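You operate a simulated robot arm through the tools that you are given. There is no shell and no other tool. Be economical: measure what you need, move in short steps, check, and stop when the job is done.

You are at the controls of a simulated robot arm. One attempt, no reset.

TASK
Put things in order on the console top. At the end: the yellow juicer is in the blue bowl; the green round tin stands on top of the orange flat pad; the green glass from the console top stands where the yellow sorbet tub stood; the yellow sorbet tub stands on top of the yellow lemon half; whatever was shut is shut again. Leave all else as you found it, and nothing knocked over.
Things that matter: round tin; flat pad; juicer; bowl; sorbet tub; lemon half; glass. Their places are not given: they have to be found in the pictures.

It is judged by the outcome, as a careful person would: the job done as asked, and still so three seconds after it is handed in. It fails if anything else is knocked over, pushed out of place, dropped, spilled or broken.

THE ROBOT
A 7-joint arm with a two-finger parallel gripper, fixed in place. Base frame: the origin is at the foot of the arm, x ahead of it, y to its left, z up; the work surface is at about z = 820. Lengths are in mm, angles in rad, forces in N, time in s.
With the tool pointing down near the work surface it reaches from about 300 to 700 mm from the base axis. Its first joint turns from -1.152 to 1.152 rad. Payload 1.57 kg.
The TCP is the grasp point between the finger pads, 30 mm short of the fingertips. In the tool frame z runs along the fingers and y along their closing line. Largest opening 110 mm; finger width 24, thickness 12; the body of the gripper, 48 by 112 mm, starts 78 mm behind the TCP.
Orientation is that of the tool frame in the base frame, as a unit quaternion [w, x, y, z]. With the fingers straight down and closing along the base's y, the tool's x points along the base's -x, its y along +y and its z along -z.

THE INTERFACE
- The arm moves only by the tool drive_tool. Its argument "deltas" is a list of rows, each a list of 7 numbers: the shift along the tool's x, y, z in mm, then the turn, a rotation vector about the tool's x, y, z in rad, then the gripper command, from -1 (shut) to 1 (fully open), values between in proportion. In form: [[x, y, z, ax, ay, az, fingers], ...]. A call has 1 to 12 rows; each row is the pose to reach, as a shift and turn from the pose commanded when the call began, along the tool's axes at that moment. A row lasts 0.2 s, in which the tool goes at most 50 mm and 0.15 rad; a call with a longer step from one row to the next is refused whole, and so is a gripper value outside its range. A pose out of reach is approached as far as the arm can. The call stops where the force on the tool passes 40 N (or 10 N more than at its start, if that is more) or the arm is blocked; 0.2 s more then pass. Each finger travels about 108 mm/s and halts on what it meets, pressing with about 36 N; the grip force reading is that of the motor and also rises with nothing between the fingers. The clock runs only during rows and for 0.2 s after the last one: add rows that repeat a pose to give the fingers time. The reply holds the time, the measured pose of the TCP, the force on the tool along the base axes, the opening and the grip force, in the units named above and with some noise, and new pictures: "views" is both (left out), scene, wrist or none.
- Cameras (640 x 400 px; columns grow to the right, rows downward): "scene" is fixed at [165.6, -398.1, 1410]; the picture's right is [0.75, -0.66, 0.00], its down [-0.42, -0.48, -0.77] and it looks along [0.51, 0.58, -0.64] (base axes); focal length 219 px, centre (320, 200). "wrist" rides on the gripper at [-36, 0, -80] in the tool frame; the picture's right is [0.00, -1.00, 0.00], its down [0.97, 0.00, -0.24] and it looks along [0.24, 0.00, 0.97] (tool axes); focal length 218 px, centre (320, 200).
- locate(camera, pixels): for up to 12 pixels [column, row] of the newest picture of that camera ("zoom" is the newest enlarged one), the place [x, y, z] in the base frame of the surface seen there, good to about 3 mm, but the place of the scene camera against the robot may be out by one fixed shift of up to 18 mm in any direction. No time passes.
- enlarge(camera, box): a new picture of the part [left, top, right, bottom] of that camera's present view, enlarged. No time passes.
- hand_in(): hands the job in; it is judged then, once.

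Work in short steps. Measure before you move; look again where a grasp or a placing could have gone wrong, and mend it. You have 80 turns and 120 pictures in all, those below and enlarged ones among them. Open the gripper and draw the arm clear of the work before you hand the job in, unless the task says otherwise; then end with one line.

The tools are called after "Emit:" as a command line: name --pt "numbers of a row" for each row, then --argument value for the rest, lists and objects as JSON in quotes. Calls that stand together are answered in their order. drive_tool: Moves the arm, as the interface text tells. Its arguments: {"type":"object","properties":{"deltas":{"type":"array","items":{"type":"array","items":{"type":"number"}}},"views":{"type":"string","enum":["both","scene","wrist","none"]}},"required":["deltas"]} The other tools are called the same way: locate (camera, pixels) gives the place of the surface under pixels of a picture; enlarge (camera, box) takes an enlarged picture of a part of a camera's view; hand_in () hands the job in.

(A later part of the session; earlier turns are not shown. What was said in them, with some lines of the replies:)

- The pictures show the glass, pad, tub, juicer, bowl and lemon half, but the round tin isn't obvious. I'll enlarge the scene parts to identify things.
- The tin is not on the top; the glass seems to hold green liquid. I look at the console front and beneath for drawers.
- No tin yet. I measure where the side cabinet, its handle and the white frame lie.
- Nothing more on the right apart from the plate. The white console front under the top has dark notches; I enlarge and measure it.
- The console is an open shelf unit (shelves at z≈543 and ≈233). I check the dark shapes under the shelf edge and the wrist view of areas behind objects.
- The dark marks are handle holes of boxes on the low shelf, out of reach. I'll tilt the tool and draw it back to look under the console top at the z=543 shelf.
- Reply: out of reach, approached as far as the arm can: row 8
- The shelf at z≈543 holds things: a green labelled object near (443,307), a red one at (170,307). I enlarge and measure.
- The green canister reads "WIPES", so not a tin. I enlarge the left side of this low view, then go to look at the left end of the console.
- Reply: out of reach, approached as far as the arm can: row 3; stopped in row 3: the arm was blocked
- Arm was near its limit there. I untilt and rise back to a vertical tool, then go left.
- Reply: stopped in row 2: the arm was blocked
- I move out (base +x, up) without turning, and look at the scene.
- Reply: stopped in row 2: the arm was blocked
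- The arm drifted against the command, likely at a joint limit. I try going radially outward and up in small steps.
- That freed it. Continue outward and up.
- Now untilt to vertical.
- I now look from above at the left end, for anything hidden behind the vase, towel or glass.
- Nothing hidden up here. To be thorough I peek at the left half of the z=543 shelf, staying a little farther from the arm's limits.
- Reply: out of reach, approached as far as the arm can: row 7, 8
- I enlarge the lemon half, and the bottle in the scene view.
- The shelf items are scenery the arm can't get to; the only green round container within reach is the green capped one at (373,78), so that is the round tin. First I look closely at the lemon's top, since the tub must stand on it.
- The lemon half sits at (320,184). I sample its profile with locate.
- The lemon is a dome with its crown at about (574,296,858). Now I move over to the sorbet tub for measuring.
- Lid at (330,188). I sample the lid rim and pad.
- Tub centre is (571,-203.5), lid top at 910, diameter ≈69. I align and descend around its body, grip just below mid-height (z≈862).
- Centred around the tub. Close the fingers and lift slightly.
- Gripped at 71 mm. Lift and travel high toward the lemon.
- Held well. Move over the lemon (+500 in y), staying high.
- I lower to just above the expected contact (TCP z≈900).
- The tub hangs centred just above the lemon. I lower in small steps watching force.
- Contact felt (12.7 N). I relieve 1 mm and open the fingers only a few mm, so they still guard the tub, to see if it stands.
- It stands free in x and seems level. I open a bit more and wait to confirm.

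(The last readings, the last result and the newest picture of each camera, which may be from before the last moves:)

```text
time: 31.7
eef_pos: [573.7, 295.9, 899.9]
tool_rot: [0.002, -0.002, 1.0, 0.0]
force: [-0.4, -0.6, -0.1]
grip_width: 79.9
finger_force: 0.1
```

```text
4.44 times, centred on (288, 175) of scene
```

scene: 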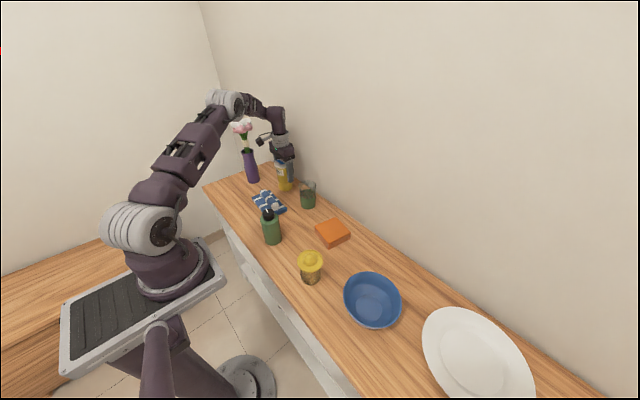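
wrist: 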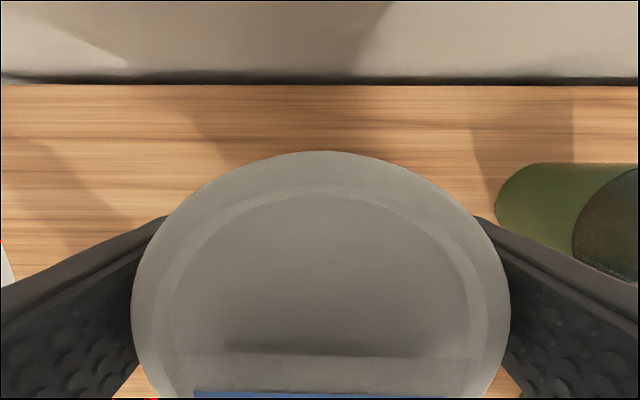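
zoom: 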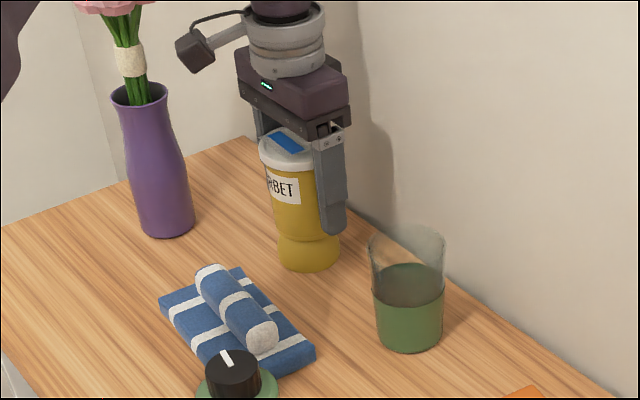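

Check the lid plane for tilt.

Emit:
locate --camera "wrist" --pixels '[[320, 160], [145, 300], [500, 300], [240, 180], [400, 180], [165, 380], [478, 380], [150, 340], [490, 340]]'

Emit:
drive_tool --pt "0 0 0 0 0 0 0.45" --pt "0 0 0 0 0 0 0.45" --pt "0 0 0 0 0 0 0.45" --pt "0 0 0 0 0 0 0.45" --pt "0 0 0 0 0 0 0.45" --pt "0 0 0 0 0 0 0.45" --pt "0 0 0 0 0 0 0.45" --pt "0 0 0 0 0 0 0.45" --pt "0 0 0 0 0 0 0.45" --pt "0 0 0 0 0 0 0.45" --views "wrist"

Emit:
locate --camera "wrist" --pixels '[[320, 160], [145, 300], [500, 300], [240, 180], [400, 180], [165, 380], [478, 380], [150, 340], [490, 340]]'

```text
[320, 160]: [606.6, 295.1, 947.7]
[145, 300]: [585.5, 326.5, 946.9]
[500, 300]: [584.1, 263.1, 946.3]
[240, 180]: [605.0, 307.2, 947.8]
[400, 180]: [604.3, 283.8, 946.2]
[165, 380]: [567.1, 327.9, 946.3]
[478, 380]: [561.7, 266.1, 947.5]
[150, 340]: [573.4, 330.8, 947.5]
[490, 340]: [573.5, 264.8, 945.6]
```

```text
time: 33.9
eef_pos: [573.6, 294.4, 899.9]
tool_rot: [0.002, -0.001, 1.0, 0.0]
force: [-0.8, 0.0, -0.1]
grip_width: 79.7
finger_force: 0.0
```

wrist: 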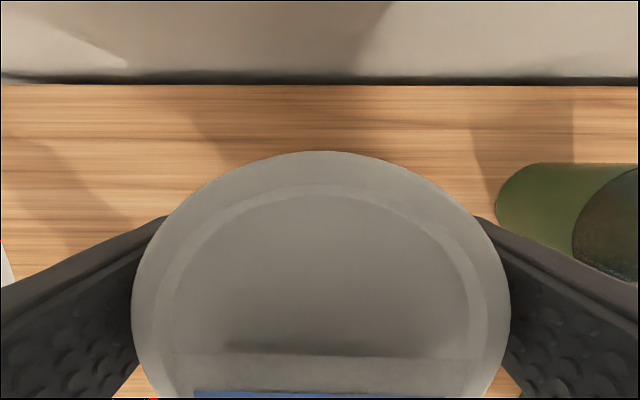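

```text
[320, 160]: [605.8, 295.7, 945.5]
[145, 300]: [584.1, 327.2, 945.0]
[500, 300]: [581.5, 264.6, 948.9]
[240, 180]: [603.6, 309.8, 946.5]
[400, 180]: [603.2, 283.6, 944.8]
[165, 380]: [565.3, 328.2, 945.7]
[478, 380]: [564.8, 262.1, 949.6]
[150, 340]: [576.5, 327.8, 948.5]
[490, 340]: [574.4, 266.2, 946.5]
```

Level and steady. I open fully and withdraw straight up.

Emit:
drive_tool --pt "0 0 0 0 0 0 0.7" --pt "0 0 0 0 0 0 0.95" --pt "0 0 -15 0 0 0 0.95" --pt "0 0 -40 0 0 0 0.95" --pt "0 0 -70 0 0 0 0.95" --pt "0 0 -110 0 0 0 0.95" --pt "0 -40 -150 0 0 0 1" --pt "0 -85 -150 0 0 0 1" --pt "0 -130 -150 0 0 0 1" --pt "0 -158 -150 0 0 0 1" --pt "0 -158 -150 0 0 0 1"

```text
refused: row 7 steps farther than a row can; nothing moved
```

Emit:
drive_tool --pt "0 0 0 0 0 0 0.7" --pt "0 0 0 0 0 0 0.95" --pt "0 0 -15 0 0 0 0.95" --pt "0 0 -40 0 0 0 0.95" --pt "0 0 -75 0 0 0 0.95" --pt "0 0 -115 0 0 0 0.95" --pt "0 0 -150 0 0 0 1" --pt "0 -40 -150 0 0 0 1" --pt "0 -85 -150 0 0 0 1" --pt "0 -130 -150 0 0 0 1" --pt "0 -158 -150 0 0 0 1" --pt "0 -158 -150 0 0 0 1"

```text
time: 36.5
eef_pos: [574.7, 137.2, 1050.6]
tool_rot: [0.002, -0.001, 1.0, 0.0]
force: [-0.4, 0.3, -0.2]
grip_width: 110.1
finger_force: 0.1
```

scene: 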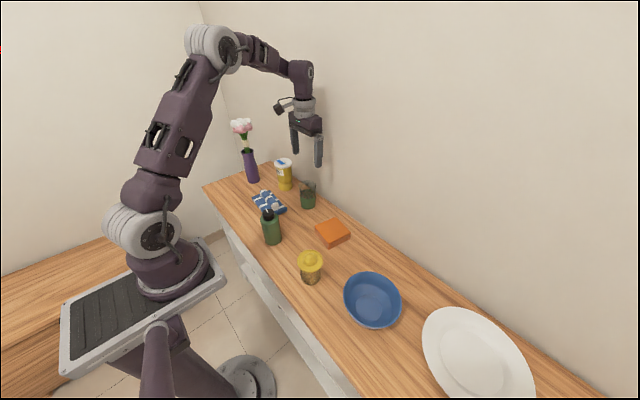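
wrist: 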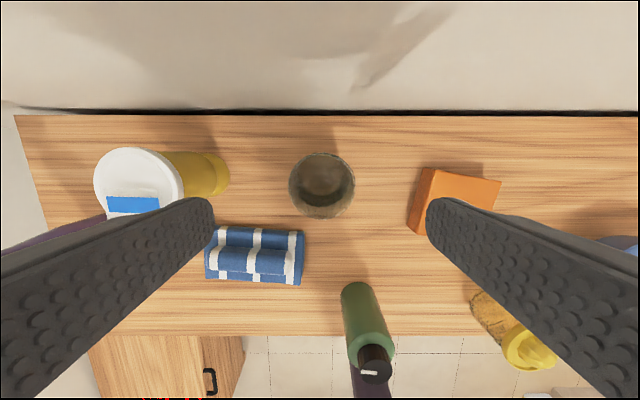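

Tub stands on the lemon. The glass is at (322,185); sample its rim and liquid.

Emit:
locate --camera "wrist" --pixels '[[290, 185], [353, 185], [322, 154], [322, 216], [322, 185], [322, 195], [291, 187], [352, 183], [322, 200]]'

Emit:
enlarge --camera "wrist" --box '[272, 140, 368, 230]'

Emit:
locate --camera "scene" --pixels '[[309, 205], [309, 184], [377, 265]]'

```text
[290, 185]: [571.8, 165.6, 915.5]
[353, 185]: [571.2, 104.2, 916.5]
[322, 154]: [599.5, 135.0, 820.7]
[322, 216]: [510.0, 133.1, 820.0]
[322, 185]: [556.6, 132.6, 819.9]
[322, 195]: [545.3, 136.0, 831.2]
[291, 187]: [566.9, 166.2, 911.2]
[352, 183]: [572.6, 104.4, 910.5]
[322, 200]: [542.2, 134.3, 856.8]
```

```text
4.44 times, centred on (320, 185) of wrist
```

zoom: 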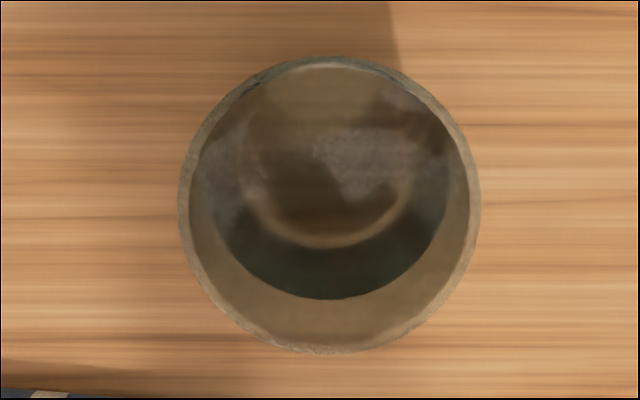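

```text
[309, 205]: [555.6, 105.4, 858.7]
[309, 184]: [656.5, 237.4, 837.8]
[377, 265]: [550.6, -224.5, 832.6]
```

Glass centre ≈(572,135), rim 918, ø≈66. I descend around it.

Emit:
drive_tool --pt "2.5 -2 20 0 0 0 1" --pt "2.5 -2 60 0 0 0 1" --pt "2.5 -2 100 0 0 0 1" --pt "2.5 -2 130 0 0 0 1" --pt "2.5 -2 160 0 0 0 1" --pt "2.5 -2 182 0 0 0 1" --pt "2.5 -2 182 0 0 0 1" --views "wrist"

```text
time: 38.1
eef_pos: [571.6, 136.2, 869.2]
tool_rot: [0.001, -0.001, 1.0, 0.0]
force: [0.4, -0.5, 0.0]
grip_width: 110.0
finger_force: 0.2
```

wrist: 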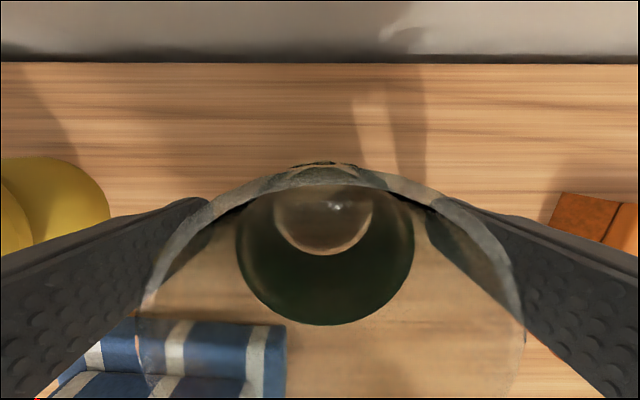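

Slightly right of centre (rim 135–525); shift 2 mm and close gently.

Emit:
drive_tool --pt "0 -2 0 0 0 0 0.6" --pt "0 -2 0 0 0 0 0.35" --pt "0 -2 0 0 0 0 0.2" --pt "0 -2 0 0 0 0 0.05" --pt "0 -2 0 0 0 0 -0.4" --pt "0 -2 0 0 0 0 -0.4" --views "none"

Emit:
drive_tool --pt "0 0 -10 0 0 0 -0.4" --pt "0 0 -30 0 0 0 -0.4" --pt "0 0 -55 0 0 0 -0.4" --pt "0 0 -80 0 0 0 -0.4" --pt "0 0 -90 0 0 0 -0.4" --pt "0 0 -90 0 0 0 -0.4" --views "both"

```text
time: 39.5
eef_pos: [571.1, 134.6, 868.2]
tool_rot: [0.002, -0.002, 1.0, 0.0]
force: [0.1, 0.5, 0.2]
grip_width: 69.7
finger_force: 35.9
```

```text
time: 40.9
eef_pos: [573.6, 133.9, 959.6]
tool_rot: [0.002, -0.002, 1.0, 0.0]
force: [-0.5, 0.5, -2.0]
grip_width: 69.4
finger_force: 36.3
```

scene: 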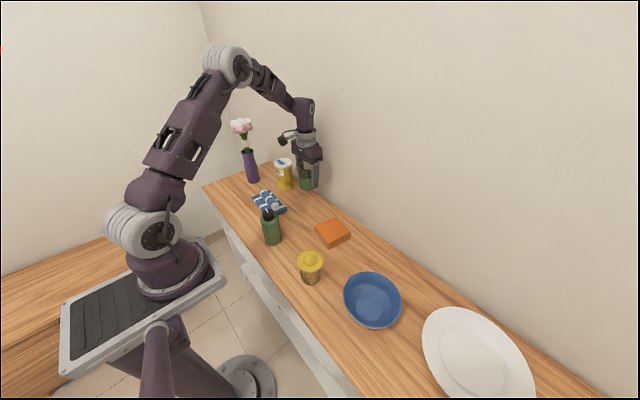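
wrist: 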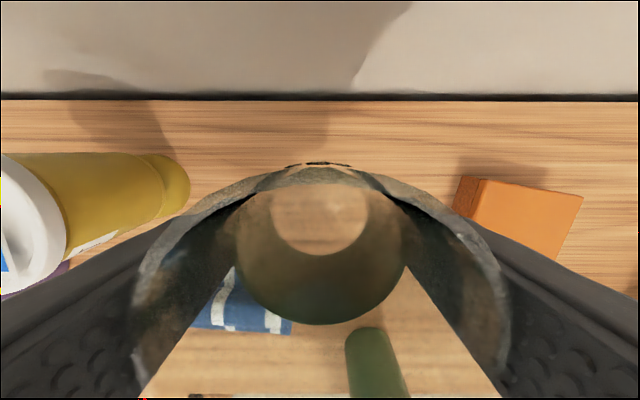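

Glass is lifted level. Carry it at moderate pace to the tub's old spot.

Emit:
drive_tool --pt "0 -10 -5 0 0 0 -0.4" --pt "0 -30 -10 0 0 0 -0.4" --pt "0 -60 -10 0 0 0 -0.4" --pt "0 -95 -10 0 0 0 -0.4" --pt "0 -130 -10 0 0 0 -0.4" --pt "0 -165 -10 0 0 0 -0.4" --pt "0 -200 -10 0 0 0 -0.4" --pt "0 -235 -10 0 0 0 -0.4" --pt "0 -270 -10 0 0 0 -0.4" --pt "0 -300 -10 0 0 0 -0.4" --pt "0.5 -325 -10 0 0 0 -0.4" --pt "0.5 -337.5 -10 0 0 0 -0.4" --views "none"

Emit:
drive_tool --pt "0 0 10 0 0 0 -0.4" --pt "0 0 35 0 0 0 -0.4" --pt "0 0 65 0 0 0 -0.4" --pt "0 0 85 0 0 0 -0.4" --pt "0 0 93 0 0 0 -0.4" --pt "0 0 95 0 0 0 -0.4" --pt "0 0 95 0 0 0 -0.4" --views "both"

```text
time: 43.5
eef_pos: [569.5, -204.4, 970.7]
tool_rot: [0.002, -0.002, 1.0, 0.0]
force: [-0.5, -0.2, -1.1]
grip_width: 69.6
finger_force: 35.2
```

```text
time: 45.1
eef_pos: [572.3, -203.6, 873.4]
tool_rot: [0.002, -0.002, 1.0, 0.0]
force: [0.2, 0.1, -1.0]
grip_width: 69.5
finger_force: 36.1
```

scene: 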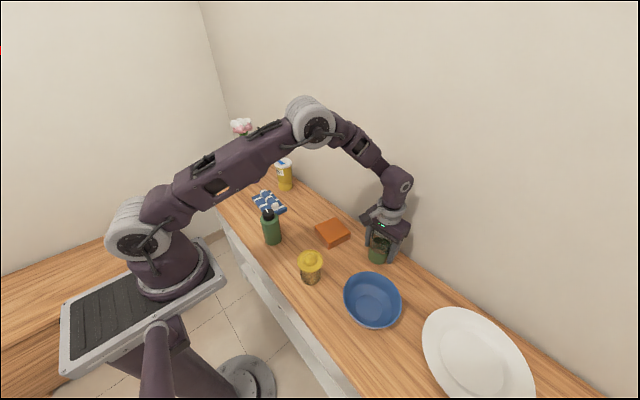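
wrist: 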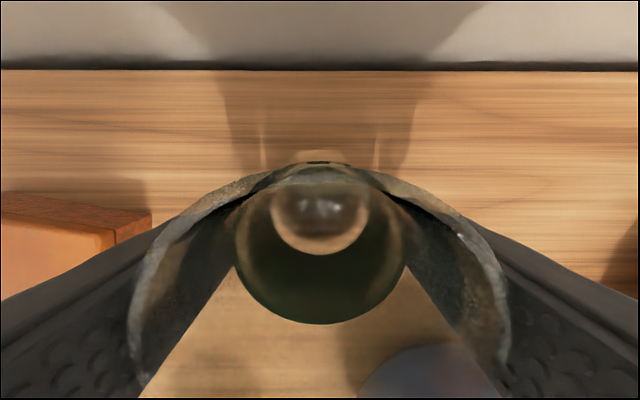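

Five millimetres above the surface; lower in small steps until contact.

Emit:
drive_tool --pt "0 0 2 0 0 0 -0.4" --pt "0 0 3.5 0 0 0 -0.4" --pt "0 0 3.5 0 0 0 -0.4" --views "none"

Emit:
drive_tool --pt "0 0 1 0 0 0 -0.4" --pt "0 0 1.5 0 0 0 -0.4" --pt "0 0 1.5 0 0 0 -0.4" --views "none"

```text
time: 45.9
eef_pos: [573.1, -203.6, 871.6]
tool_rot: [0.002, -0.001, 1.0, 0.0]
force: [1.2, 0.3, -2.5]
grip_width: 69.4
finger_force: 36.2
```

```text
time: 46.7
eef_pos: [572.8, -203.8, 869.4]
tool_rot: [0.002, -0.002, 1.0, -0.001]
force: [0.3, 0.4, 4.0]
grip_width: 69.2
finger_force: 35.6
```

Contact. Release gently and rise.

Emit:
drive_tool --pt "0 0 0 0 0 0 0.3" --pt "0 0 0 0 0 0 0.45" --pt "0 0 0 0 0 0 0.7" --pt "0 0 0 0 0 0 1" --pt "0 0 -10 0 0 0 1" --pt "0 0 -40 0 0 0 1" --pt "0 0 -80 0 0 0 1" --pt "0 0 -120 0 0 0 1" --pt "0 0 -160 0 0 0 1" --pt "0 0 -180 0 0 0 1" --pt "0 0 -180 0 0 0 1"

```text
time: 49.1
eef_pos: [571.0, -202.6, 1050.3]
tool_rot: [0.002, -0.001, 1.0, 0.0]
force: [0.2, 0.1, -0.5]
grip_width: 109.8
finger_force: 0.0
```

scene: 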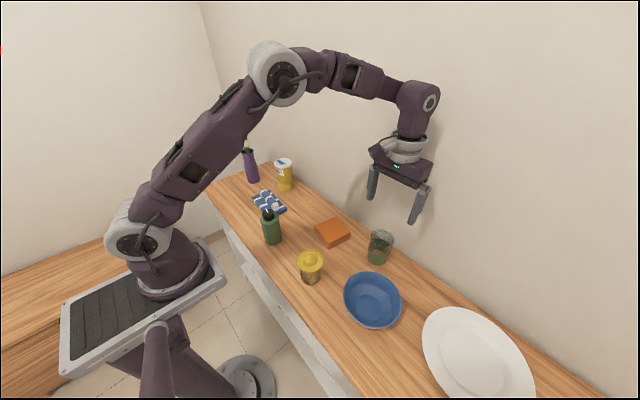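
wrist: 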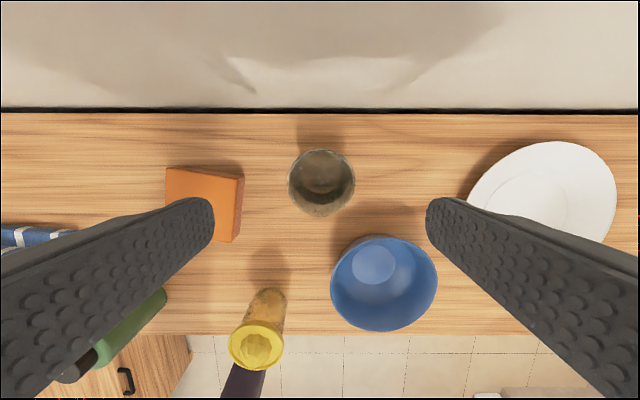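

Glass stands at the old tub spot. Now move to where pad, juicer and tin are all in view.

Emit:
drive_tool --pt "15 25 -10 0 0 0 1" --pt "35 60 -25 0 0 0 1" --pt "55 95 -40 0 0 0 1" --pt "75 130 -50 0 0 0 1" --pt "95 165 -55 0 0 0 1" --pt "110 200 -60 0 0 0 1" --pt "110 203 -60 0 0 0 1" --views "wrist"

```text
time: 50.7
eef_pos: [461.1, -1.1, 1110.2]
tool_rot: [0.002, -0.002, 1.0, 0.0]
force: [-0.4, 0.6, -0.1]
grip_width: 110.0
finger_force: 0.2
```

wrist: 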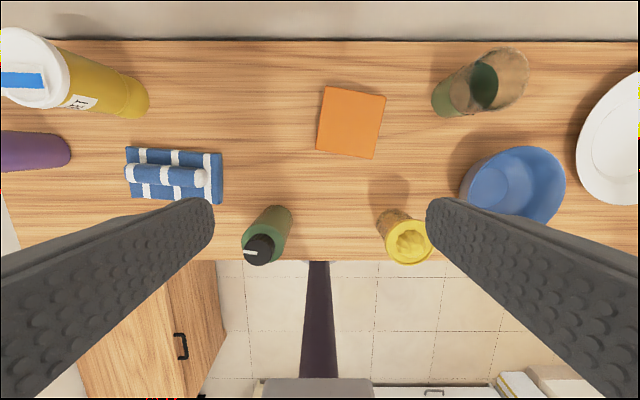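

Measure pad corners, tin cap and shoulders, juicer rim.

Emit:
locate --camera "wrist" --pixels '[[328, 89], [384, 98], [372, 154], [320, 146], [351, 122], [259, 250], [246, 250], [274, 252], [287, 212], [410, 240], [382, 243], [431, 245]]'

Emit:
locate --camera "wrist" --pixels '[[410, 226], [410, 262], [398, 215], [515, 195], [515, 148], [463, 190], [562, 190], [500, 190], [259, 238], [259, 262]]'

Emit:
enlarge --camera "wrist" --box '[224, 180, 304, 280]'

```text
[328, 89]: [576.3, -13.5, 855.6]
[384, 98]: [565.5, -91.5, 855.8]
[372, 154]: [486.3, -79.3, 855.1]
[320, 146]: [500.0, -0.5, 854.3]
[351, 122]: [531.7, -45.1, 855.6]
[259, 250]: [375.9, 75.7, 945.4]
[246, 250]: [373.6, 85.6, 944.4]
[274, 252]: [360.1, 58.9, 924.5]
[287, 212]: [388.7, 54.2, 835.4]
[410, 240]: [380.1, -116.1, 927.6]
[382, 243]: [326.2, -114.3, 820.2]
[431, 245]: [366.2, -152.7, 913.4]
```

```text
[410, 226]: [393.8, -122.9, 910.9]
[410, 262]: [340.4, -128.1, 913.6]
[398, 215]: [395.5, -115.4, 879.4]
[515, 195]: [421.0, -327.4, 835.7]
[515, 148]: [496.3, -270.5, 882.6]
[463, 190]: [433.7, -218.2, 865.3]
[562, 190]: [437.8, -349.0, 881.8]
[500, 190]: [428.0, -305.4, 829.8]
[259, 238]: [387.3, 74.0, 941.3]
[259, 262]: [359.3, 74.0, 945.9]
```

```text
4.00 times, centred on (264, 230) of wrist
```

zoom: 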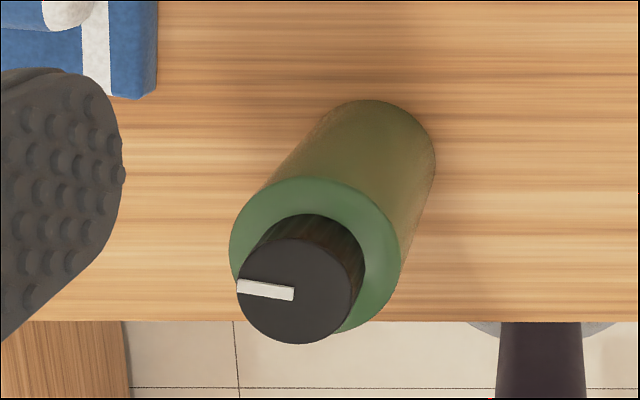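

Pad centre (532,-46), top 855.5; tin centre ≈(372,76), cap top 945. The gripper body begins 78 mm above the TCP, so I grip at z≈882. Move above it first and look.

Emit:
drive_tool --pt "30 26 10 0 0 0 1" --pt "60 52 30 0 0 0 1" --pt "89 77 60 0 0 0 1" --pt "89 77 80 0 0 0 1" --pt "89 77 80 0 0 0 1" --views "wrist"

```text
time: 51.9
eef_pos: [371.2, 75.6, 1030.0]
tool_rot: [0.002, -0.001, 1.0, -0.001]
force: [0.1, 0.2, 0.4]
grip_width: 109.9
finger_force: 0.0
```

wrist: 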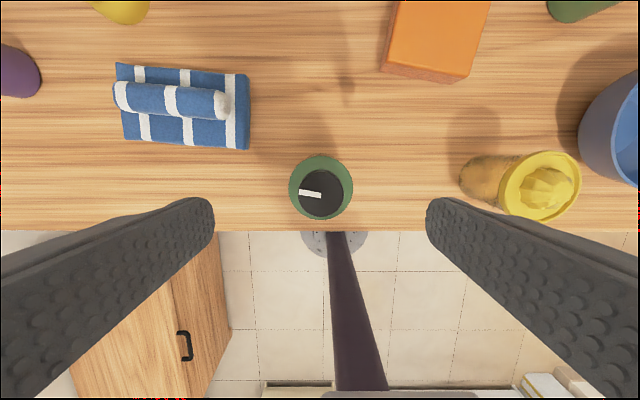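

Centred. Descend to z≈882 and close gently.

Emit:
drive_tool --pt "0 0 40 0 0 0 1" --pt "0 0 80 0 0 0 1" --pt "0 0 115 0 0 0 1" --pt "0 0 140 0 0 0 1" --pt "0 0 148 0 0 0 1" --pt "0 0 148 0 0 0 0.6" --pt "0 0 148 0 0 0 0.3" --pt "0 0 148 0 0 0 0.1" --pt "0 0 148 0 0 0 -0.1" --pt "0 0 148 0 0 0 -0.5" --pt "0 0 148 0 0 0 -0.5" --views "both"

```text
time: 54.3
eef_pos: [374.3, 75.3, 880.5]
tool_rot: [0.002, -0.001, 1.0, 0.0]
force: [-0.1, 0.2, -0.4]
grip_width: 57.0
finger_force: 35.9
```

scene: 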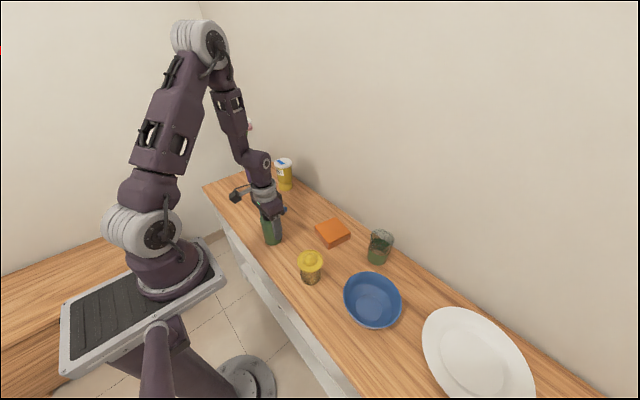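
wrist: 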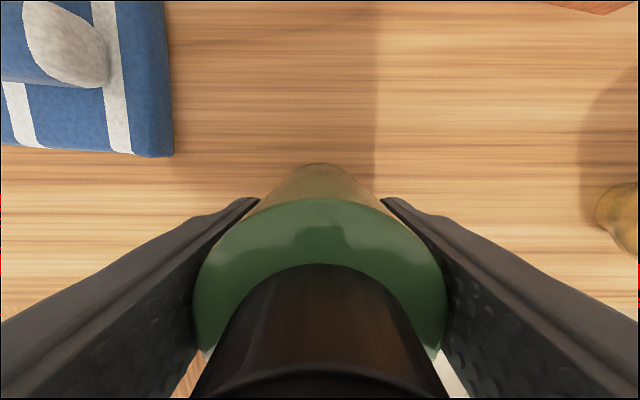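

Gripped at 57 mm. Lift and carry to the pad centre.

Emit:
drive_tool --pt "0 0 -15 0 0 0 -0.5" --pt "0 0 -45 0 0 0 -0.5" --pt "0 0 -80 0 0 0 -0.5" --pt "-15 -12 -100 0 0 0 -0.5" --pt "-43 -34 -100 0 0 0 -0.5" --pt "-72 -56 -100 0 0 0 -0.5" --pt "-100 -78 -100 0 0 0 -0.5" --pt "-128 -100 -100 0 0 0 -0.5" --pt "-150 -115 -100 0 0 0 -0.5" --pt "-160 -121 -100 0 0 0 -0.5" --pt "-160 -121 -100 0 0 0 -0.5"

```text
time: 56.7
eef_pos: [530.6, -44.7, 980.2]
tool_rot: [0.001, -0.002, 1.0, 0.0]
force: [-0.5, -0.3, -1.3]
grip_width: 56.9
finger_force: 35.8
```

scene: 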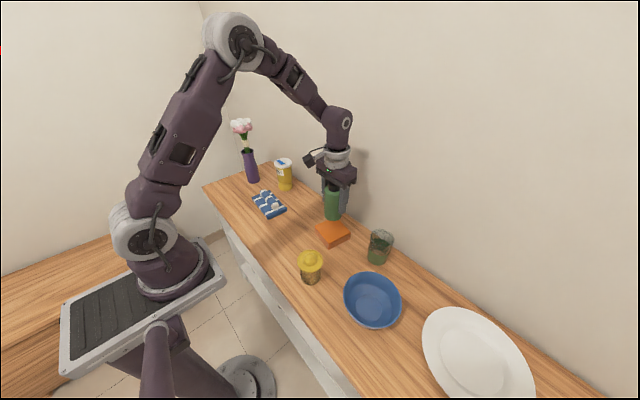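
wrist: 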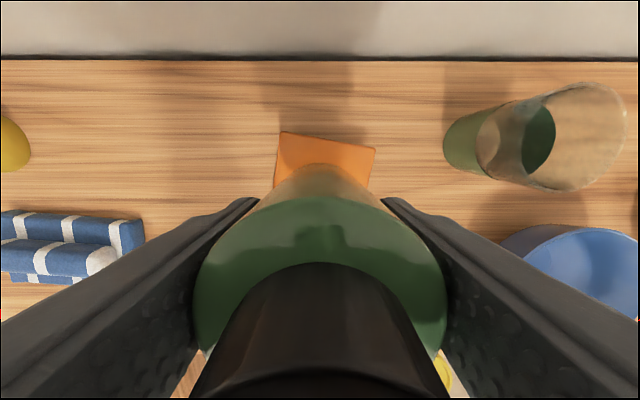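

Over the pad. Lower to near contact (~z 917).

Emit:
drive_tool --pt "-2 -1 25 0 0 0 -0.5" --pt "-2 -1 45 0 0 0 -0.5" --pt "-2 -1 58 0 0 0 -0.5" --pt "-2 -1 60 0 0 0 -0.5" --pt "-2 -1 60 0 0 0 -0.5" --views "none"

Emit:
drive_tool --pt "0 0 1 0 0 0 -0.5" --pt "0 0 2 0 0 0 -0.5" --pt "0 0 2 0 0 0 -0.5" --views "scene"

Emit:
enlarge --camera "scene" --box '[290, 170, 386, 260]'

```text
time: 57.9
eef_pos: [535.3, -44.2, 919.1]
tool_rot: [0.002, -0.002, 1.0, -0.001]
force: [1.3, 0.0, -1.8]
grip_width: 57.5
finger_force: 36.2
```

```text
time: 58.7
eef_pos: [535.3, -44.4, 918.6]
tool_rot: [0.002, -0.001, 1.0, 0.0]
force: [0.6, -0.3, -2.2]
grip_width: 57.1
finger_force: 35.7
```

scene: 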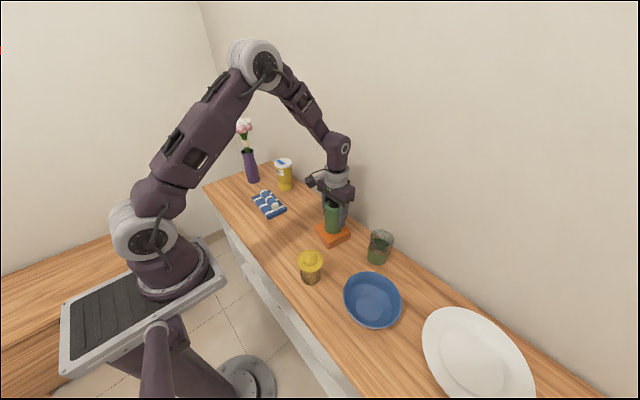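

```text
4.44 times, centred on (338, 215) of scene
```

zoom: 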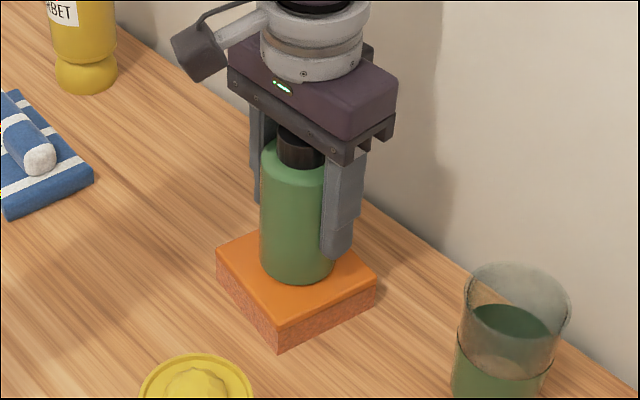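

Centred and about to touch. Lower another couple of mm.

Emit:
drive_tool --pt "0 0 1 0 0 0 -0.5" --pt "0 0 1.5 0 0 0 -0.5" --pt "0 0 1.5 0 0 0 -0.5" --views "none"

Emit:
drive_tool --pt "0 0 0.7 0 0 0 -0.5" --pt "0 0 1 0 0 0 -0.5" --pt "0 0 1 0 0 0 -0.5" --views "none"

```text
time: 59.5
eef_pos: [535.7, -45.7, 918.0]
tool_rot: [0.001, -0.001, 1.0, 0.0]
force: [-0.1, 0.0, -1.6]
grip_width: 56.9
finger_force: 36.4
```

```text
time: 60.3
eef_pos: [533.6, -45.6, 915.8]
tool_rot: [0.003, -0.002, 1.0, 0.0]
force: [1.3, 0.7, 0.8]
grip_width: 57.2
finger_force: 35.9
```

Nearly supported; lower 0.7 mm more, release, then rise.

Emit:
drive_tool --pt "0 0 0.7 0 0 0 -0.5" --pt "0 0 0.7 0 0 0 0.1" --pt "0 0 0.7 0 0 0 0.25" --pt "0 0 0.7 0 0 0 0.6" --pt "0 0 0.7 0 0 0 1" --pt "0 0 -10 0 0 0 1" --pt "0 0 -45 0 0 0 1" --pt "0 0 -90 0 0 0 1" --pt "0 0 -135 0 0 0 1" --pt "0 0 -170 0 0 0 1" --pt "0 0 -170 0 0 0 1"

Emit:
enlarge --camera "scene" --box '[270, 160, 430, 280]'

```text
time: 62.7
eef_pos: [533.4, -44.8, 1086.7]
tool_rot: [0.001, -0.002, 1.0, 0.0]
force: [0.7, -0.3, -0.5]
grip_width: 109.9
finger_force: 0.0
```

scene: 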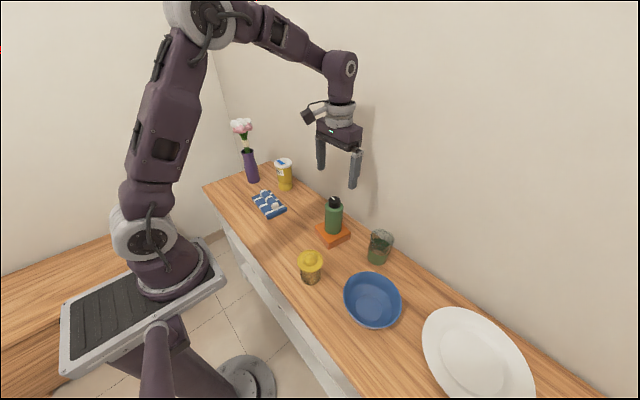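
wrist: 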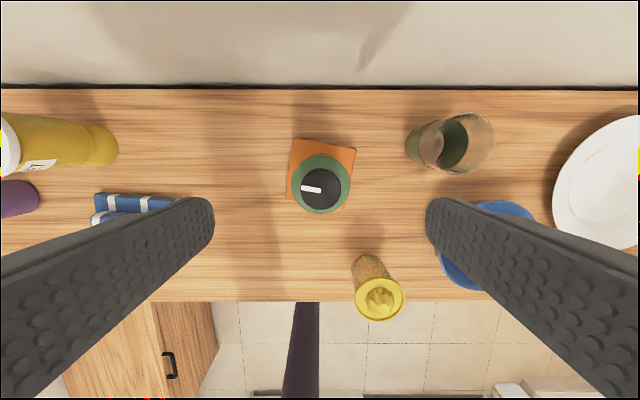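

```text
3.33 times, centred on (350, 220) of scene
```

zoom: 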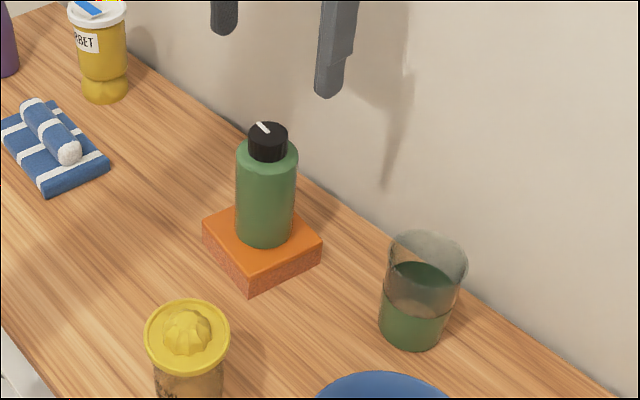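

Tin stands on the pad. Next, the juicer: move above it and measure.

Emit:
drive_tool --pt "40 -18 0 0 0 0 1" --pt "80 -36 0 0 0 0 1" --pt "118 -55 10 0 0 0 1" --pt "156 -75 27 0 0 0 1" --pt "156 -75 27 0 0 0 1" --views "wrist"

```text
time: 63.9
eef_pos: [378.6, -120.5, 1059.0]
tool_rot: [0.002, -0.003, 1.0, 0.0]
force: [0.2, -0.3, 0.0]
grip_width: 109.9
finger_force: 0.2
```

wrist: 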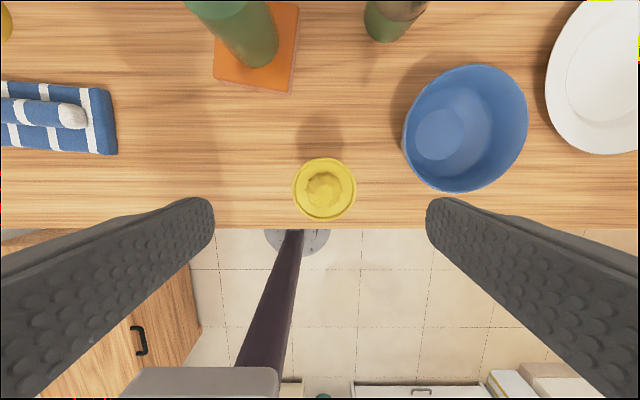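

Emit:
locate --camera "wrist" --pixels '[[325, 188], [296, 188], [353, 188], [325, 160], [325, 218], [440, 134], [418, 134], [462, 134], [440, 112], [440, 157], [406, 130], [526, 125]]'

Emit:
locate --camera "wrist" --pixels '[[466, 67], [466, 190], [485, 66], [450, 190], [527, 110], [404, 145]]'

Emit:
enlarge --camera "wrist" --box '[380, 50, 540, 210]'

```text
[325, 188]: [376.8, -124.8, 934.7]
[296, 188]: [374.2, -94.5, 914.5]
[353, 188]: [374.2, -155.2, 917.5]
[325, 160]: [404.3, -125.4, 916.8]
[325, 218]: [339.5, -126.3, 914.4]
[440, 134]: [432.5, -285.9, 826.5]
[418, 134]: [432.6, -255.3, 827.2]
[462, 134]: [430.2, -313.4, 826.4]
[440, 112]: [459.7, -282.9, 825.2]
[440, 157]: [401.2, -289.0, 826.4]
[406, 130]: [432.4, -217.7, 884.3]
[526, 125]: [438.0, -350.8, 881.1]
```

```text
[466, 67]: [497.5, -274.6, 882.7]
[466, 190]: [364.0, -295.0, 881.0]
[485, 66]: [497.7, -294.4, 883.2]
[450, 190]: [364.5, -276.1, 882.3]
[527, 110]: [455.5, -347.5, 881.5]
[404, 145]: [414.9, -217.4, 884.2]
```

```text
2.50 times, centred on (460, 130) of wrist
```

zoom: 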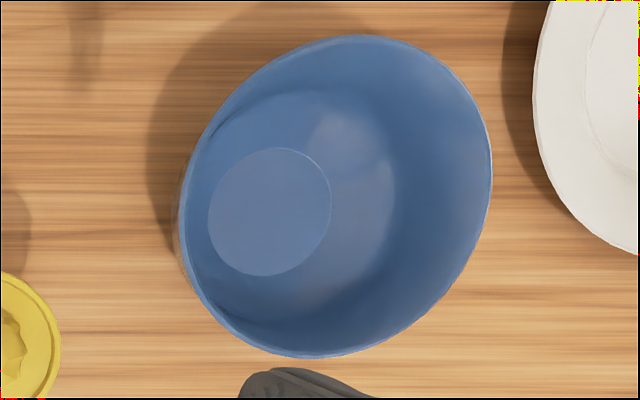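

Juicer centre (371.5,-125.5), lid at 915; bowl centre (431,-284), floor 826.5, rim 882 with radius 67. Descend on the juicer and grip at z≈898, so the fingertips stay near the bowl's rim height later.

Emit:
drive_tool --pt "6 -5 30 0 0 0 1" --pt "6 -5 75 0 0 0 1" --pt "6 -5 115 0 0 0 1" --pt "6 -5 145 0 0 0 1" --pt "6 -5 161 0 0 0 1" --pt "6 -5 161 0 0 0 0.6" --pt "6 -5 161 0 0 0 0.35" --pt "6 -5 161 0 0 0 0.2" --pt "6 -5 161 0 0 0 0.0" --pt "6 -5 161 0 0 0 -0.4" --pt "6 -5 161 0 0 0 -0.4" --views "both"

```text
time: 66.3
eef_pos: [374.7, -125.9, 898.7]
tool_rot: [0.002, -0.002, 1.0, 0.0]
force: [0.4, 0.7, -0.4]
grip_width: 62.1
finger_force: 35.7
```

scene: 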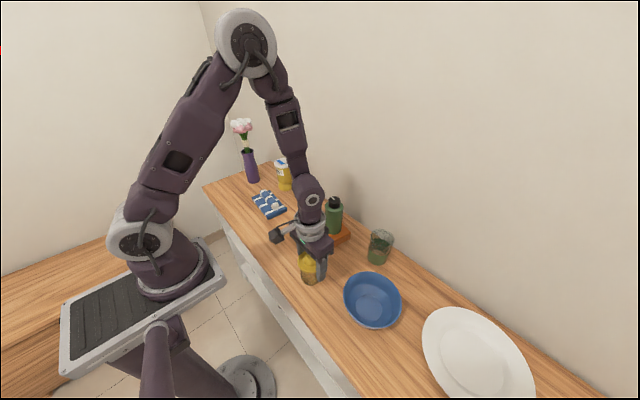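
wrist: 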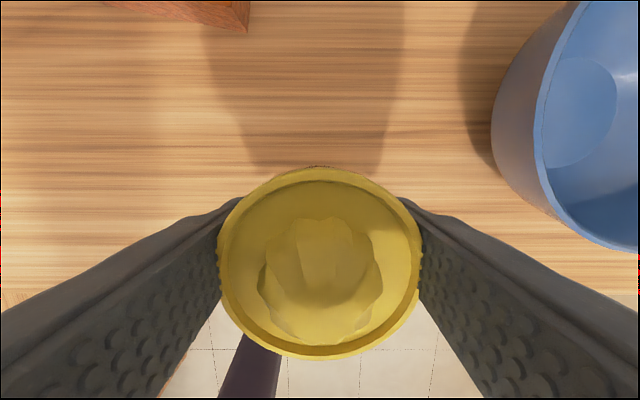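

Gripped at 62 mm. Lift clear of the bowl rim and move over the bowl centre.

Emit:
drive_tool --pt "0 0 -15 0 0 0 -0.4" --pt "0 0 -50 0 0 0 -0.4" --pt "0 0 -90 0 0 0 -0.4" --pt "0 0 -110 0 0 0 -0.4" --pt "-12 -30 -110 0 0 0 -0.4" --pt "-25 -65 -110 0 0 0 -0.4" --pt "-38 -100 -110 0 0 0 -0.4" --pt "-50 -135 -110 0 0 0 -0.4" --pt "-59 -158 -110 0 0 0 -0.4" --pt "-59 -158 -110 0 0 0 -0.4"

```text
time: 68.5
eef_pos: [432.7, -287.8, 1008.1]
tool_rot: [0.002, -0.001, 1.0, 0.0]
force: [0.6, -0.1, -1.3]
grip_width: 62.4
finger_force: 35.8
```

scene: 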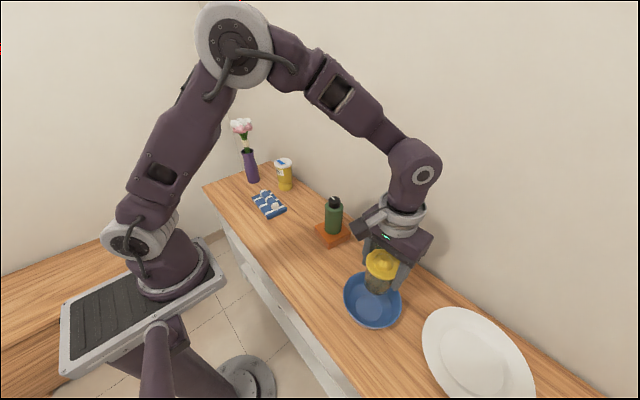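
wrist: 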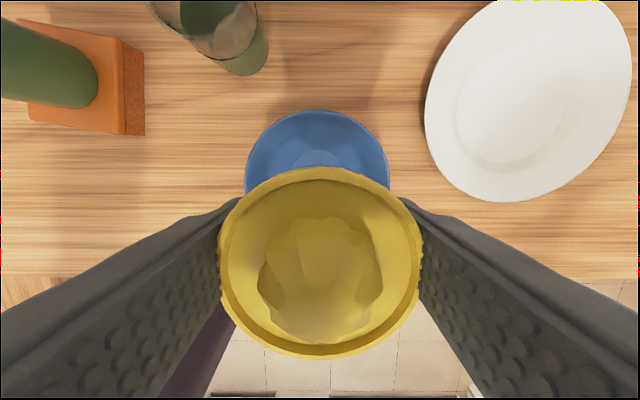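

Bowl appears 2–3 px left of the juicer axis; shift +2 mm in y and lower to near contact (TCP ≈905).

Emit:
drive_tool --pt "0 2 30 0 0 0 -0.4" --pt "0 2 60 0 0 0 -0.4" --pt "0 2 85 0 0 0 -0.4" --pt "0 2 97 0 0 0 -0.4" --pt "0 2 97 0 0 0 -0.4" --views "none"

Emit:
drive_tool --pt "0 0 1.5 0 0 0 -0.4" --pt "0 0 3 0 0 0 -0.4" --pt "0 0 3 0 0 0 -0.4" --views "both"

```text
time: 69.7
eef_pos: [431.7, -282.3, 911.5]
tool_rot: [0.002, -0.001, 1.0, 0.0]
force: [0.0, 1.3, -1.4]
grip_width: 62.2
finger_force: 36.0
```

```text
time: 70.5
eef_pos: [432.3, -281.7, 908.5]
tool_rot: [0.001, -0.002, 1.0, 0.0]
force: [-1.0, 0.2, -0.7]
grip_width: 62.3
finger_force: 36.0
```

scene: 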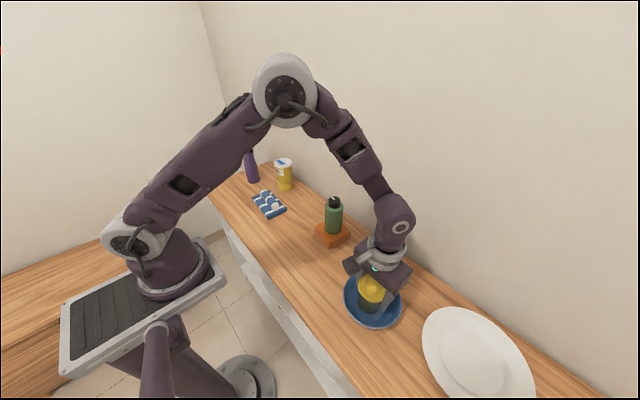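
wrist: 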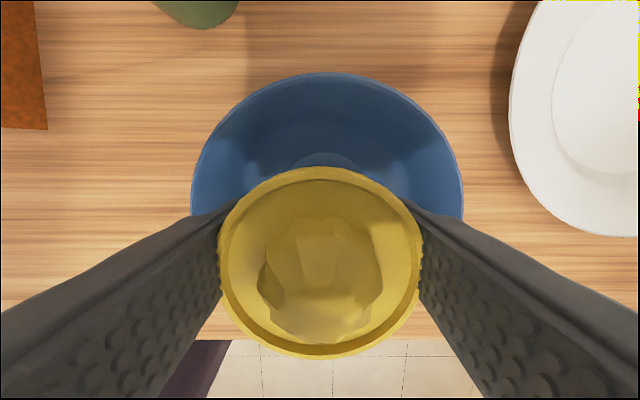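

Nearly centred (bowl 190–463). Shift −2 mm in y, lower in small steps.

Emit:
drive_tool --pt "0 -2 1 0 0 0 -0.4" --pt "0 -2 2 0 0 0 -0.4" --pt "0 -2 2 0 0 0 -0.4" --views "none"

Emit:
drive_tool --pt "0 0 0.7 0 0 0 -0.4" --pt "0 0 1.2 0 0 0 -0.4" --pt "0 0 1.2 0 0 0 -0.4" --views "none"

```text
time: 71.3
eef_pos: [433.6, -283.7, 906.1]
tool_rot: [0.002, -0.002, 1.0, 0.0]
force: [0.1, 0.7, -1.5]
grip_width: 62.2
finger_force: 36.3
```

```text
time: 72.1
eef_pos: [432.0, -282.5, 905.3]
tool_rot: [0.002, -0.002, 1.0, 0.0]
force: [0.1, -0.5, -1.5]
grip_width: 62.5
finger_force: 36.7
```

Emit:
drive_tool --pt "0 0 0.7 0 0 0 -0.4" --pt "0 0 1.2 0 0 0 -0.4" --pt "0 0 1.2 0 0 0 -0.4" --views "none"

Emit:
drive_tool --pt "0 0 0.7 0 0 0 -0.4" --pt "0 0 1 0 0 0 -0.4" --pt "0 0 1 0 0 0 -0.4" --views "none"

```text
time: 72.9
eef_pos: [432.3, -284.7, 904.8]
tool_rot: [0.003, -0.001, 1.0, 0.0]
force: [-3.6, 4.7, 17.2]
grip_width: 62.3
finger_force: 36.1
```

```text
time: 73.7
eef_pos: [433.9, -282.7, 902.9]
tool_rot: [0.003, -0.002, 1.0, -0.001]
force: [0.2, 4.0, 25.2]
grip_width: 62.0
finger_force: 35.9
```

Firm contact (25 N). Ease back 1.5 mm, then open the fingers only to ~84 mm and rise.

Emit:
drive_tool --pt "0 0 -1.5 0 0 0 -0.4" --pt "0 0 -1.5 0 0 0 0.2" --pt "0 0 -1.5 0 0 0 0.35" --pt "0 0 -1.5 0 0 0 0.48" --pt "0 0 -1.5 0 0 0 0.48" --pt "0 0 -12 0 0 0 0.48" --pt "0 0 -40 0 0 0 0.48" --pt "0 0 -80 0 0 0 0.6" --pt "0 0 -120 0 0 0 1" --pt "0 0 -160 0 0 0 1" --pt "0 0 -180 0 0 0 1" --pt "0 0 -180 0 0 0 1"

Emit:
enlarge --camera "scene" --box '[290, 190, 450, 350]'

```text
time: 76.3
eef_pos: [430.9, -285.0, 1082.3]
tool_rot: [0.002, -0.002, 1.0, 0.001]
force: [0.1, 0.3, -0.2]
grip_width: 110.0
finger_force: 0.0
```

scene: 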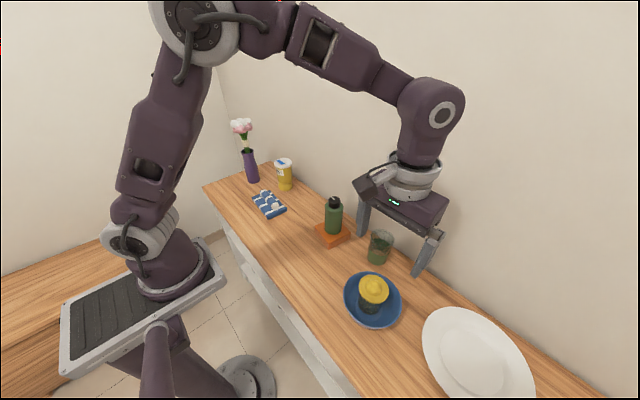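
wrist: 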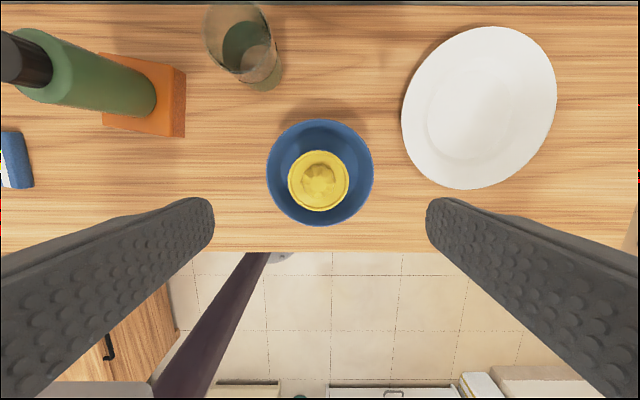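

```text
2.50 times, centred on (370, 270) of scene
```

zoom: 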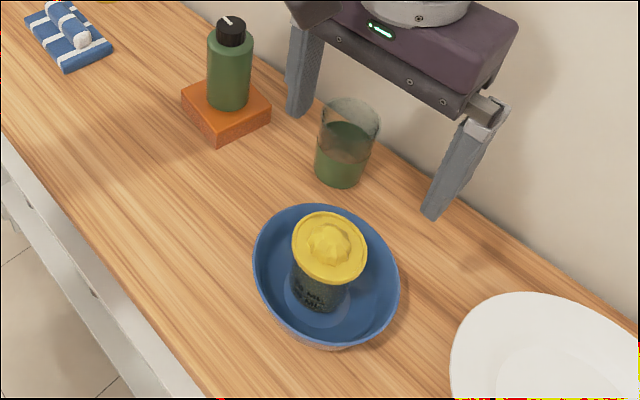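

All four placings look right. I draw the arm up and away, and take a last look.

Emit:
drive_tool --pt "0 30 -30 0 0 0 1" --pt "15 70 -55 0 0 0 1" --pt "30 110 -80 0 0 0 1" --pt "45 150 -100 0 0 0 1" --pt "60 190 -110 0 0 0 1" --pt "60 190 -110 0 0 0 1"

Emit:
enlarge --camera "scene" --box '[220, 130, 380, 250]'

```text
time: 77.7
eef_pos: [369.3, -92.9, 1193.8]
tool_rot: [0.002, -0.001, 1.0, 0.001]
force: [0.4, -0.8, 0.2]
grip_width: 110.1
finger_force: 0.1
```

scene: 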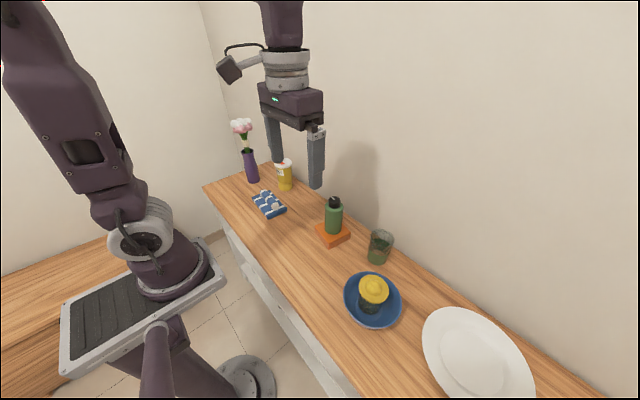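
wrist: 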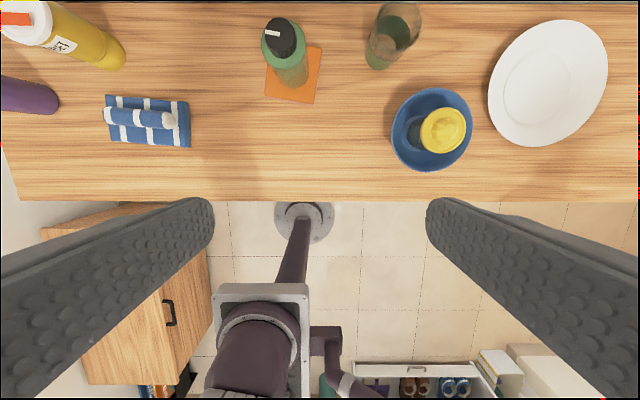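

```text
3.33 times, centred on (300, 190) of scene
```

zoom: 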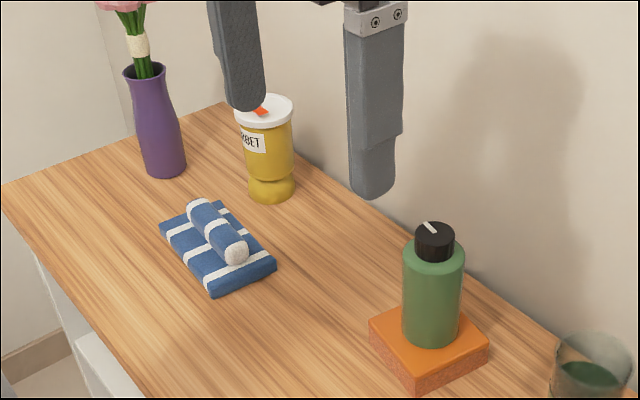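

The stripe on the tub lid now looks orange-red where it had been blue. I check it closely in both views.

Emit:
enlarge --camera "wrist" --box '[0, 0, 140, 90]'

Emit:
locate --camera "wrist" --pixels '[[15, 18], [10, 30], [40, 15], [38, 35], [110, 55]]'

```text
4.44 times, centred on (70, 45) of wrist
```

zoom: 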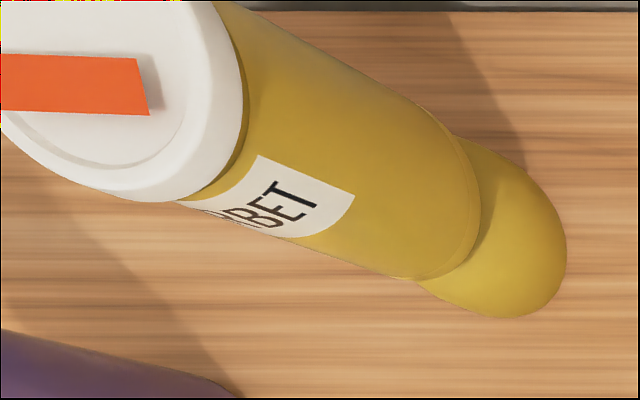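

```text
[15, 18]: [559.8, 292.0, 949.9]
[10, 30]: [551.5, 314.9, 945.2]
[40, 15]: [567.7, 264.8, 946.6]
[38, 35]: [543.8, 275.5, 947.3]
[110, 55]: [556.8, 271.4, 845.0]
```

The tub's still upright and steady on the lemon. Its lid indicator has gone from blue to orange, probably because it has been out of the cold, and nothing the arm can do here would undo that. Everything is in place and the arm is clear, so I hand in.

Emit:
hand_in

```text
The job is handed in.
```

I handed in the job with all four things in place and nothing knocked over: the juicer is in the bowl, the tin on the pad, the glass on the tub's old spot and the tub on the lemon half. I took the green bottle-shaped container with the black cap to be the round tin, as it was the only green round one I could reach. I opened nothing, so nothing needed shutting. The colour strip on the sorbet tub's lid turned from blue to orange during the work, probably from warming, so the sorbet may have started to thaw.
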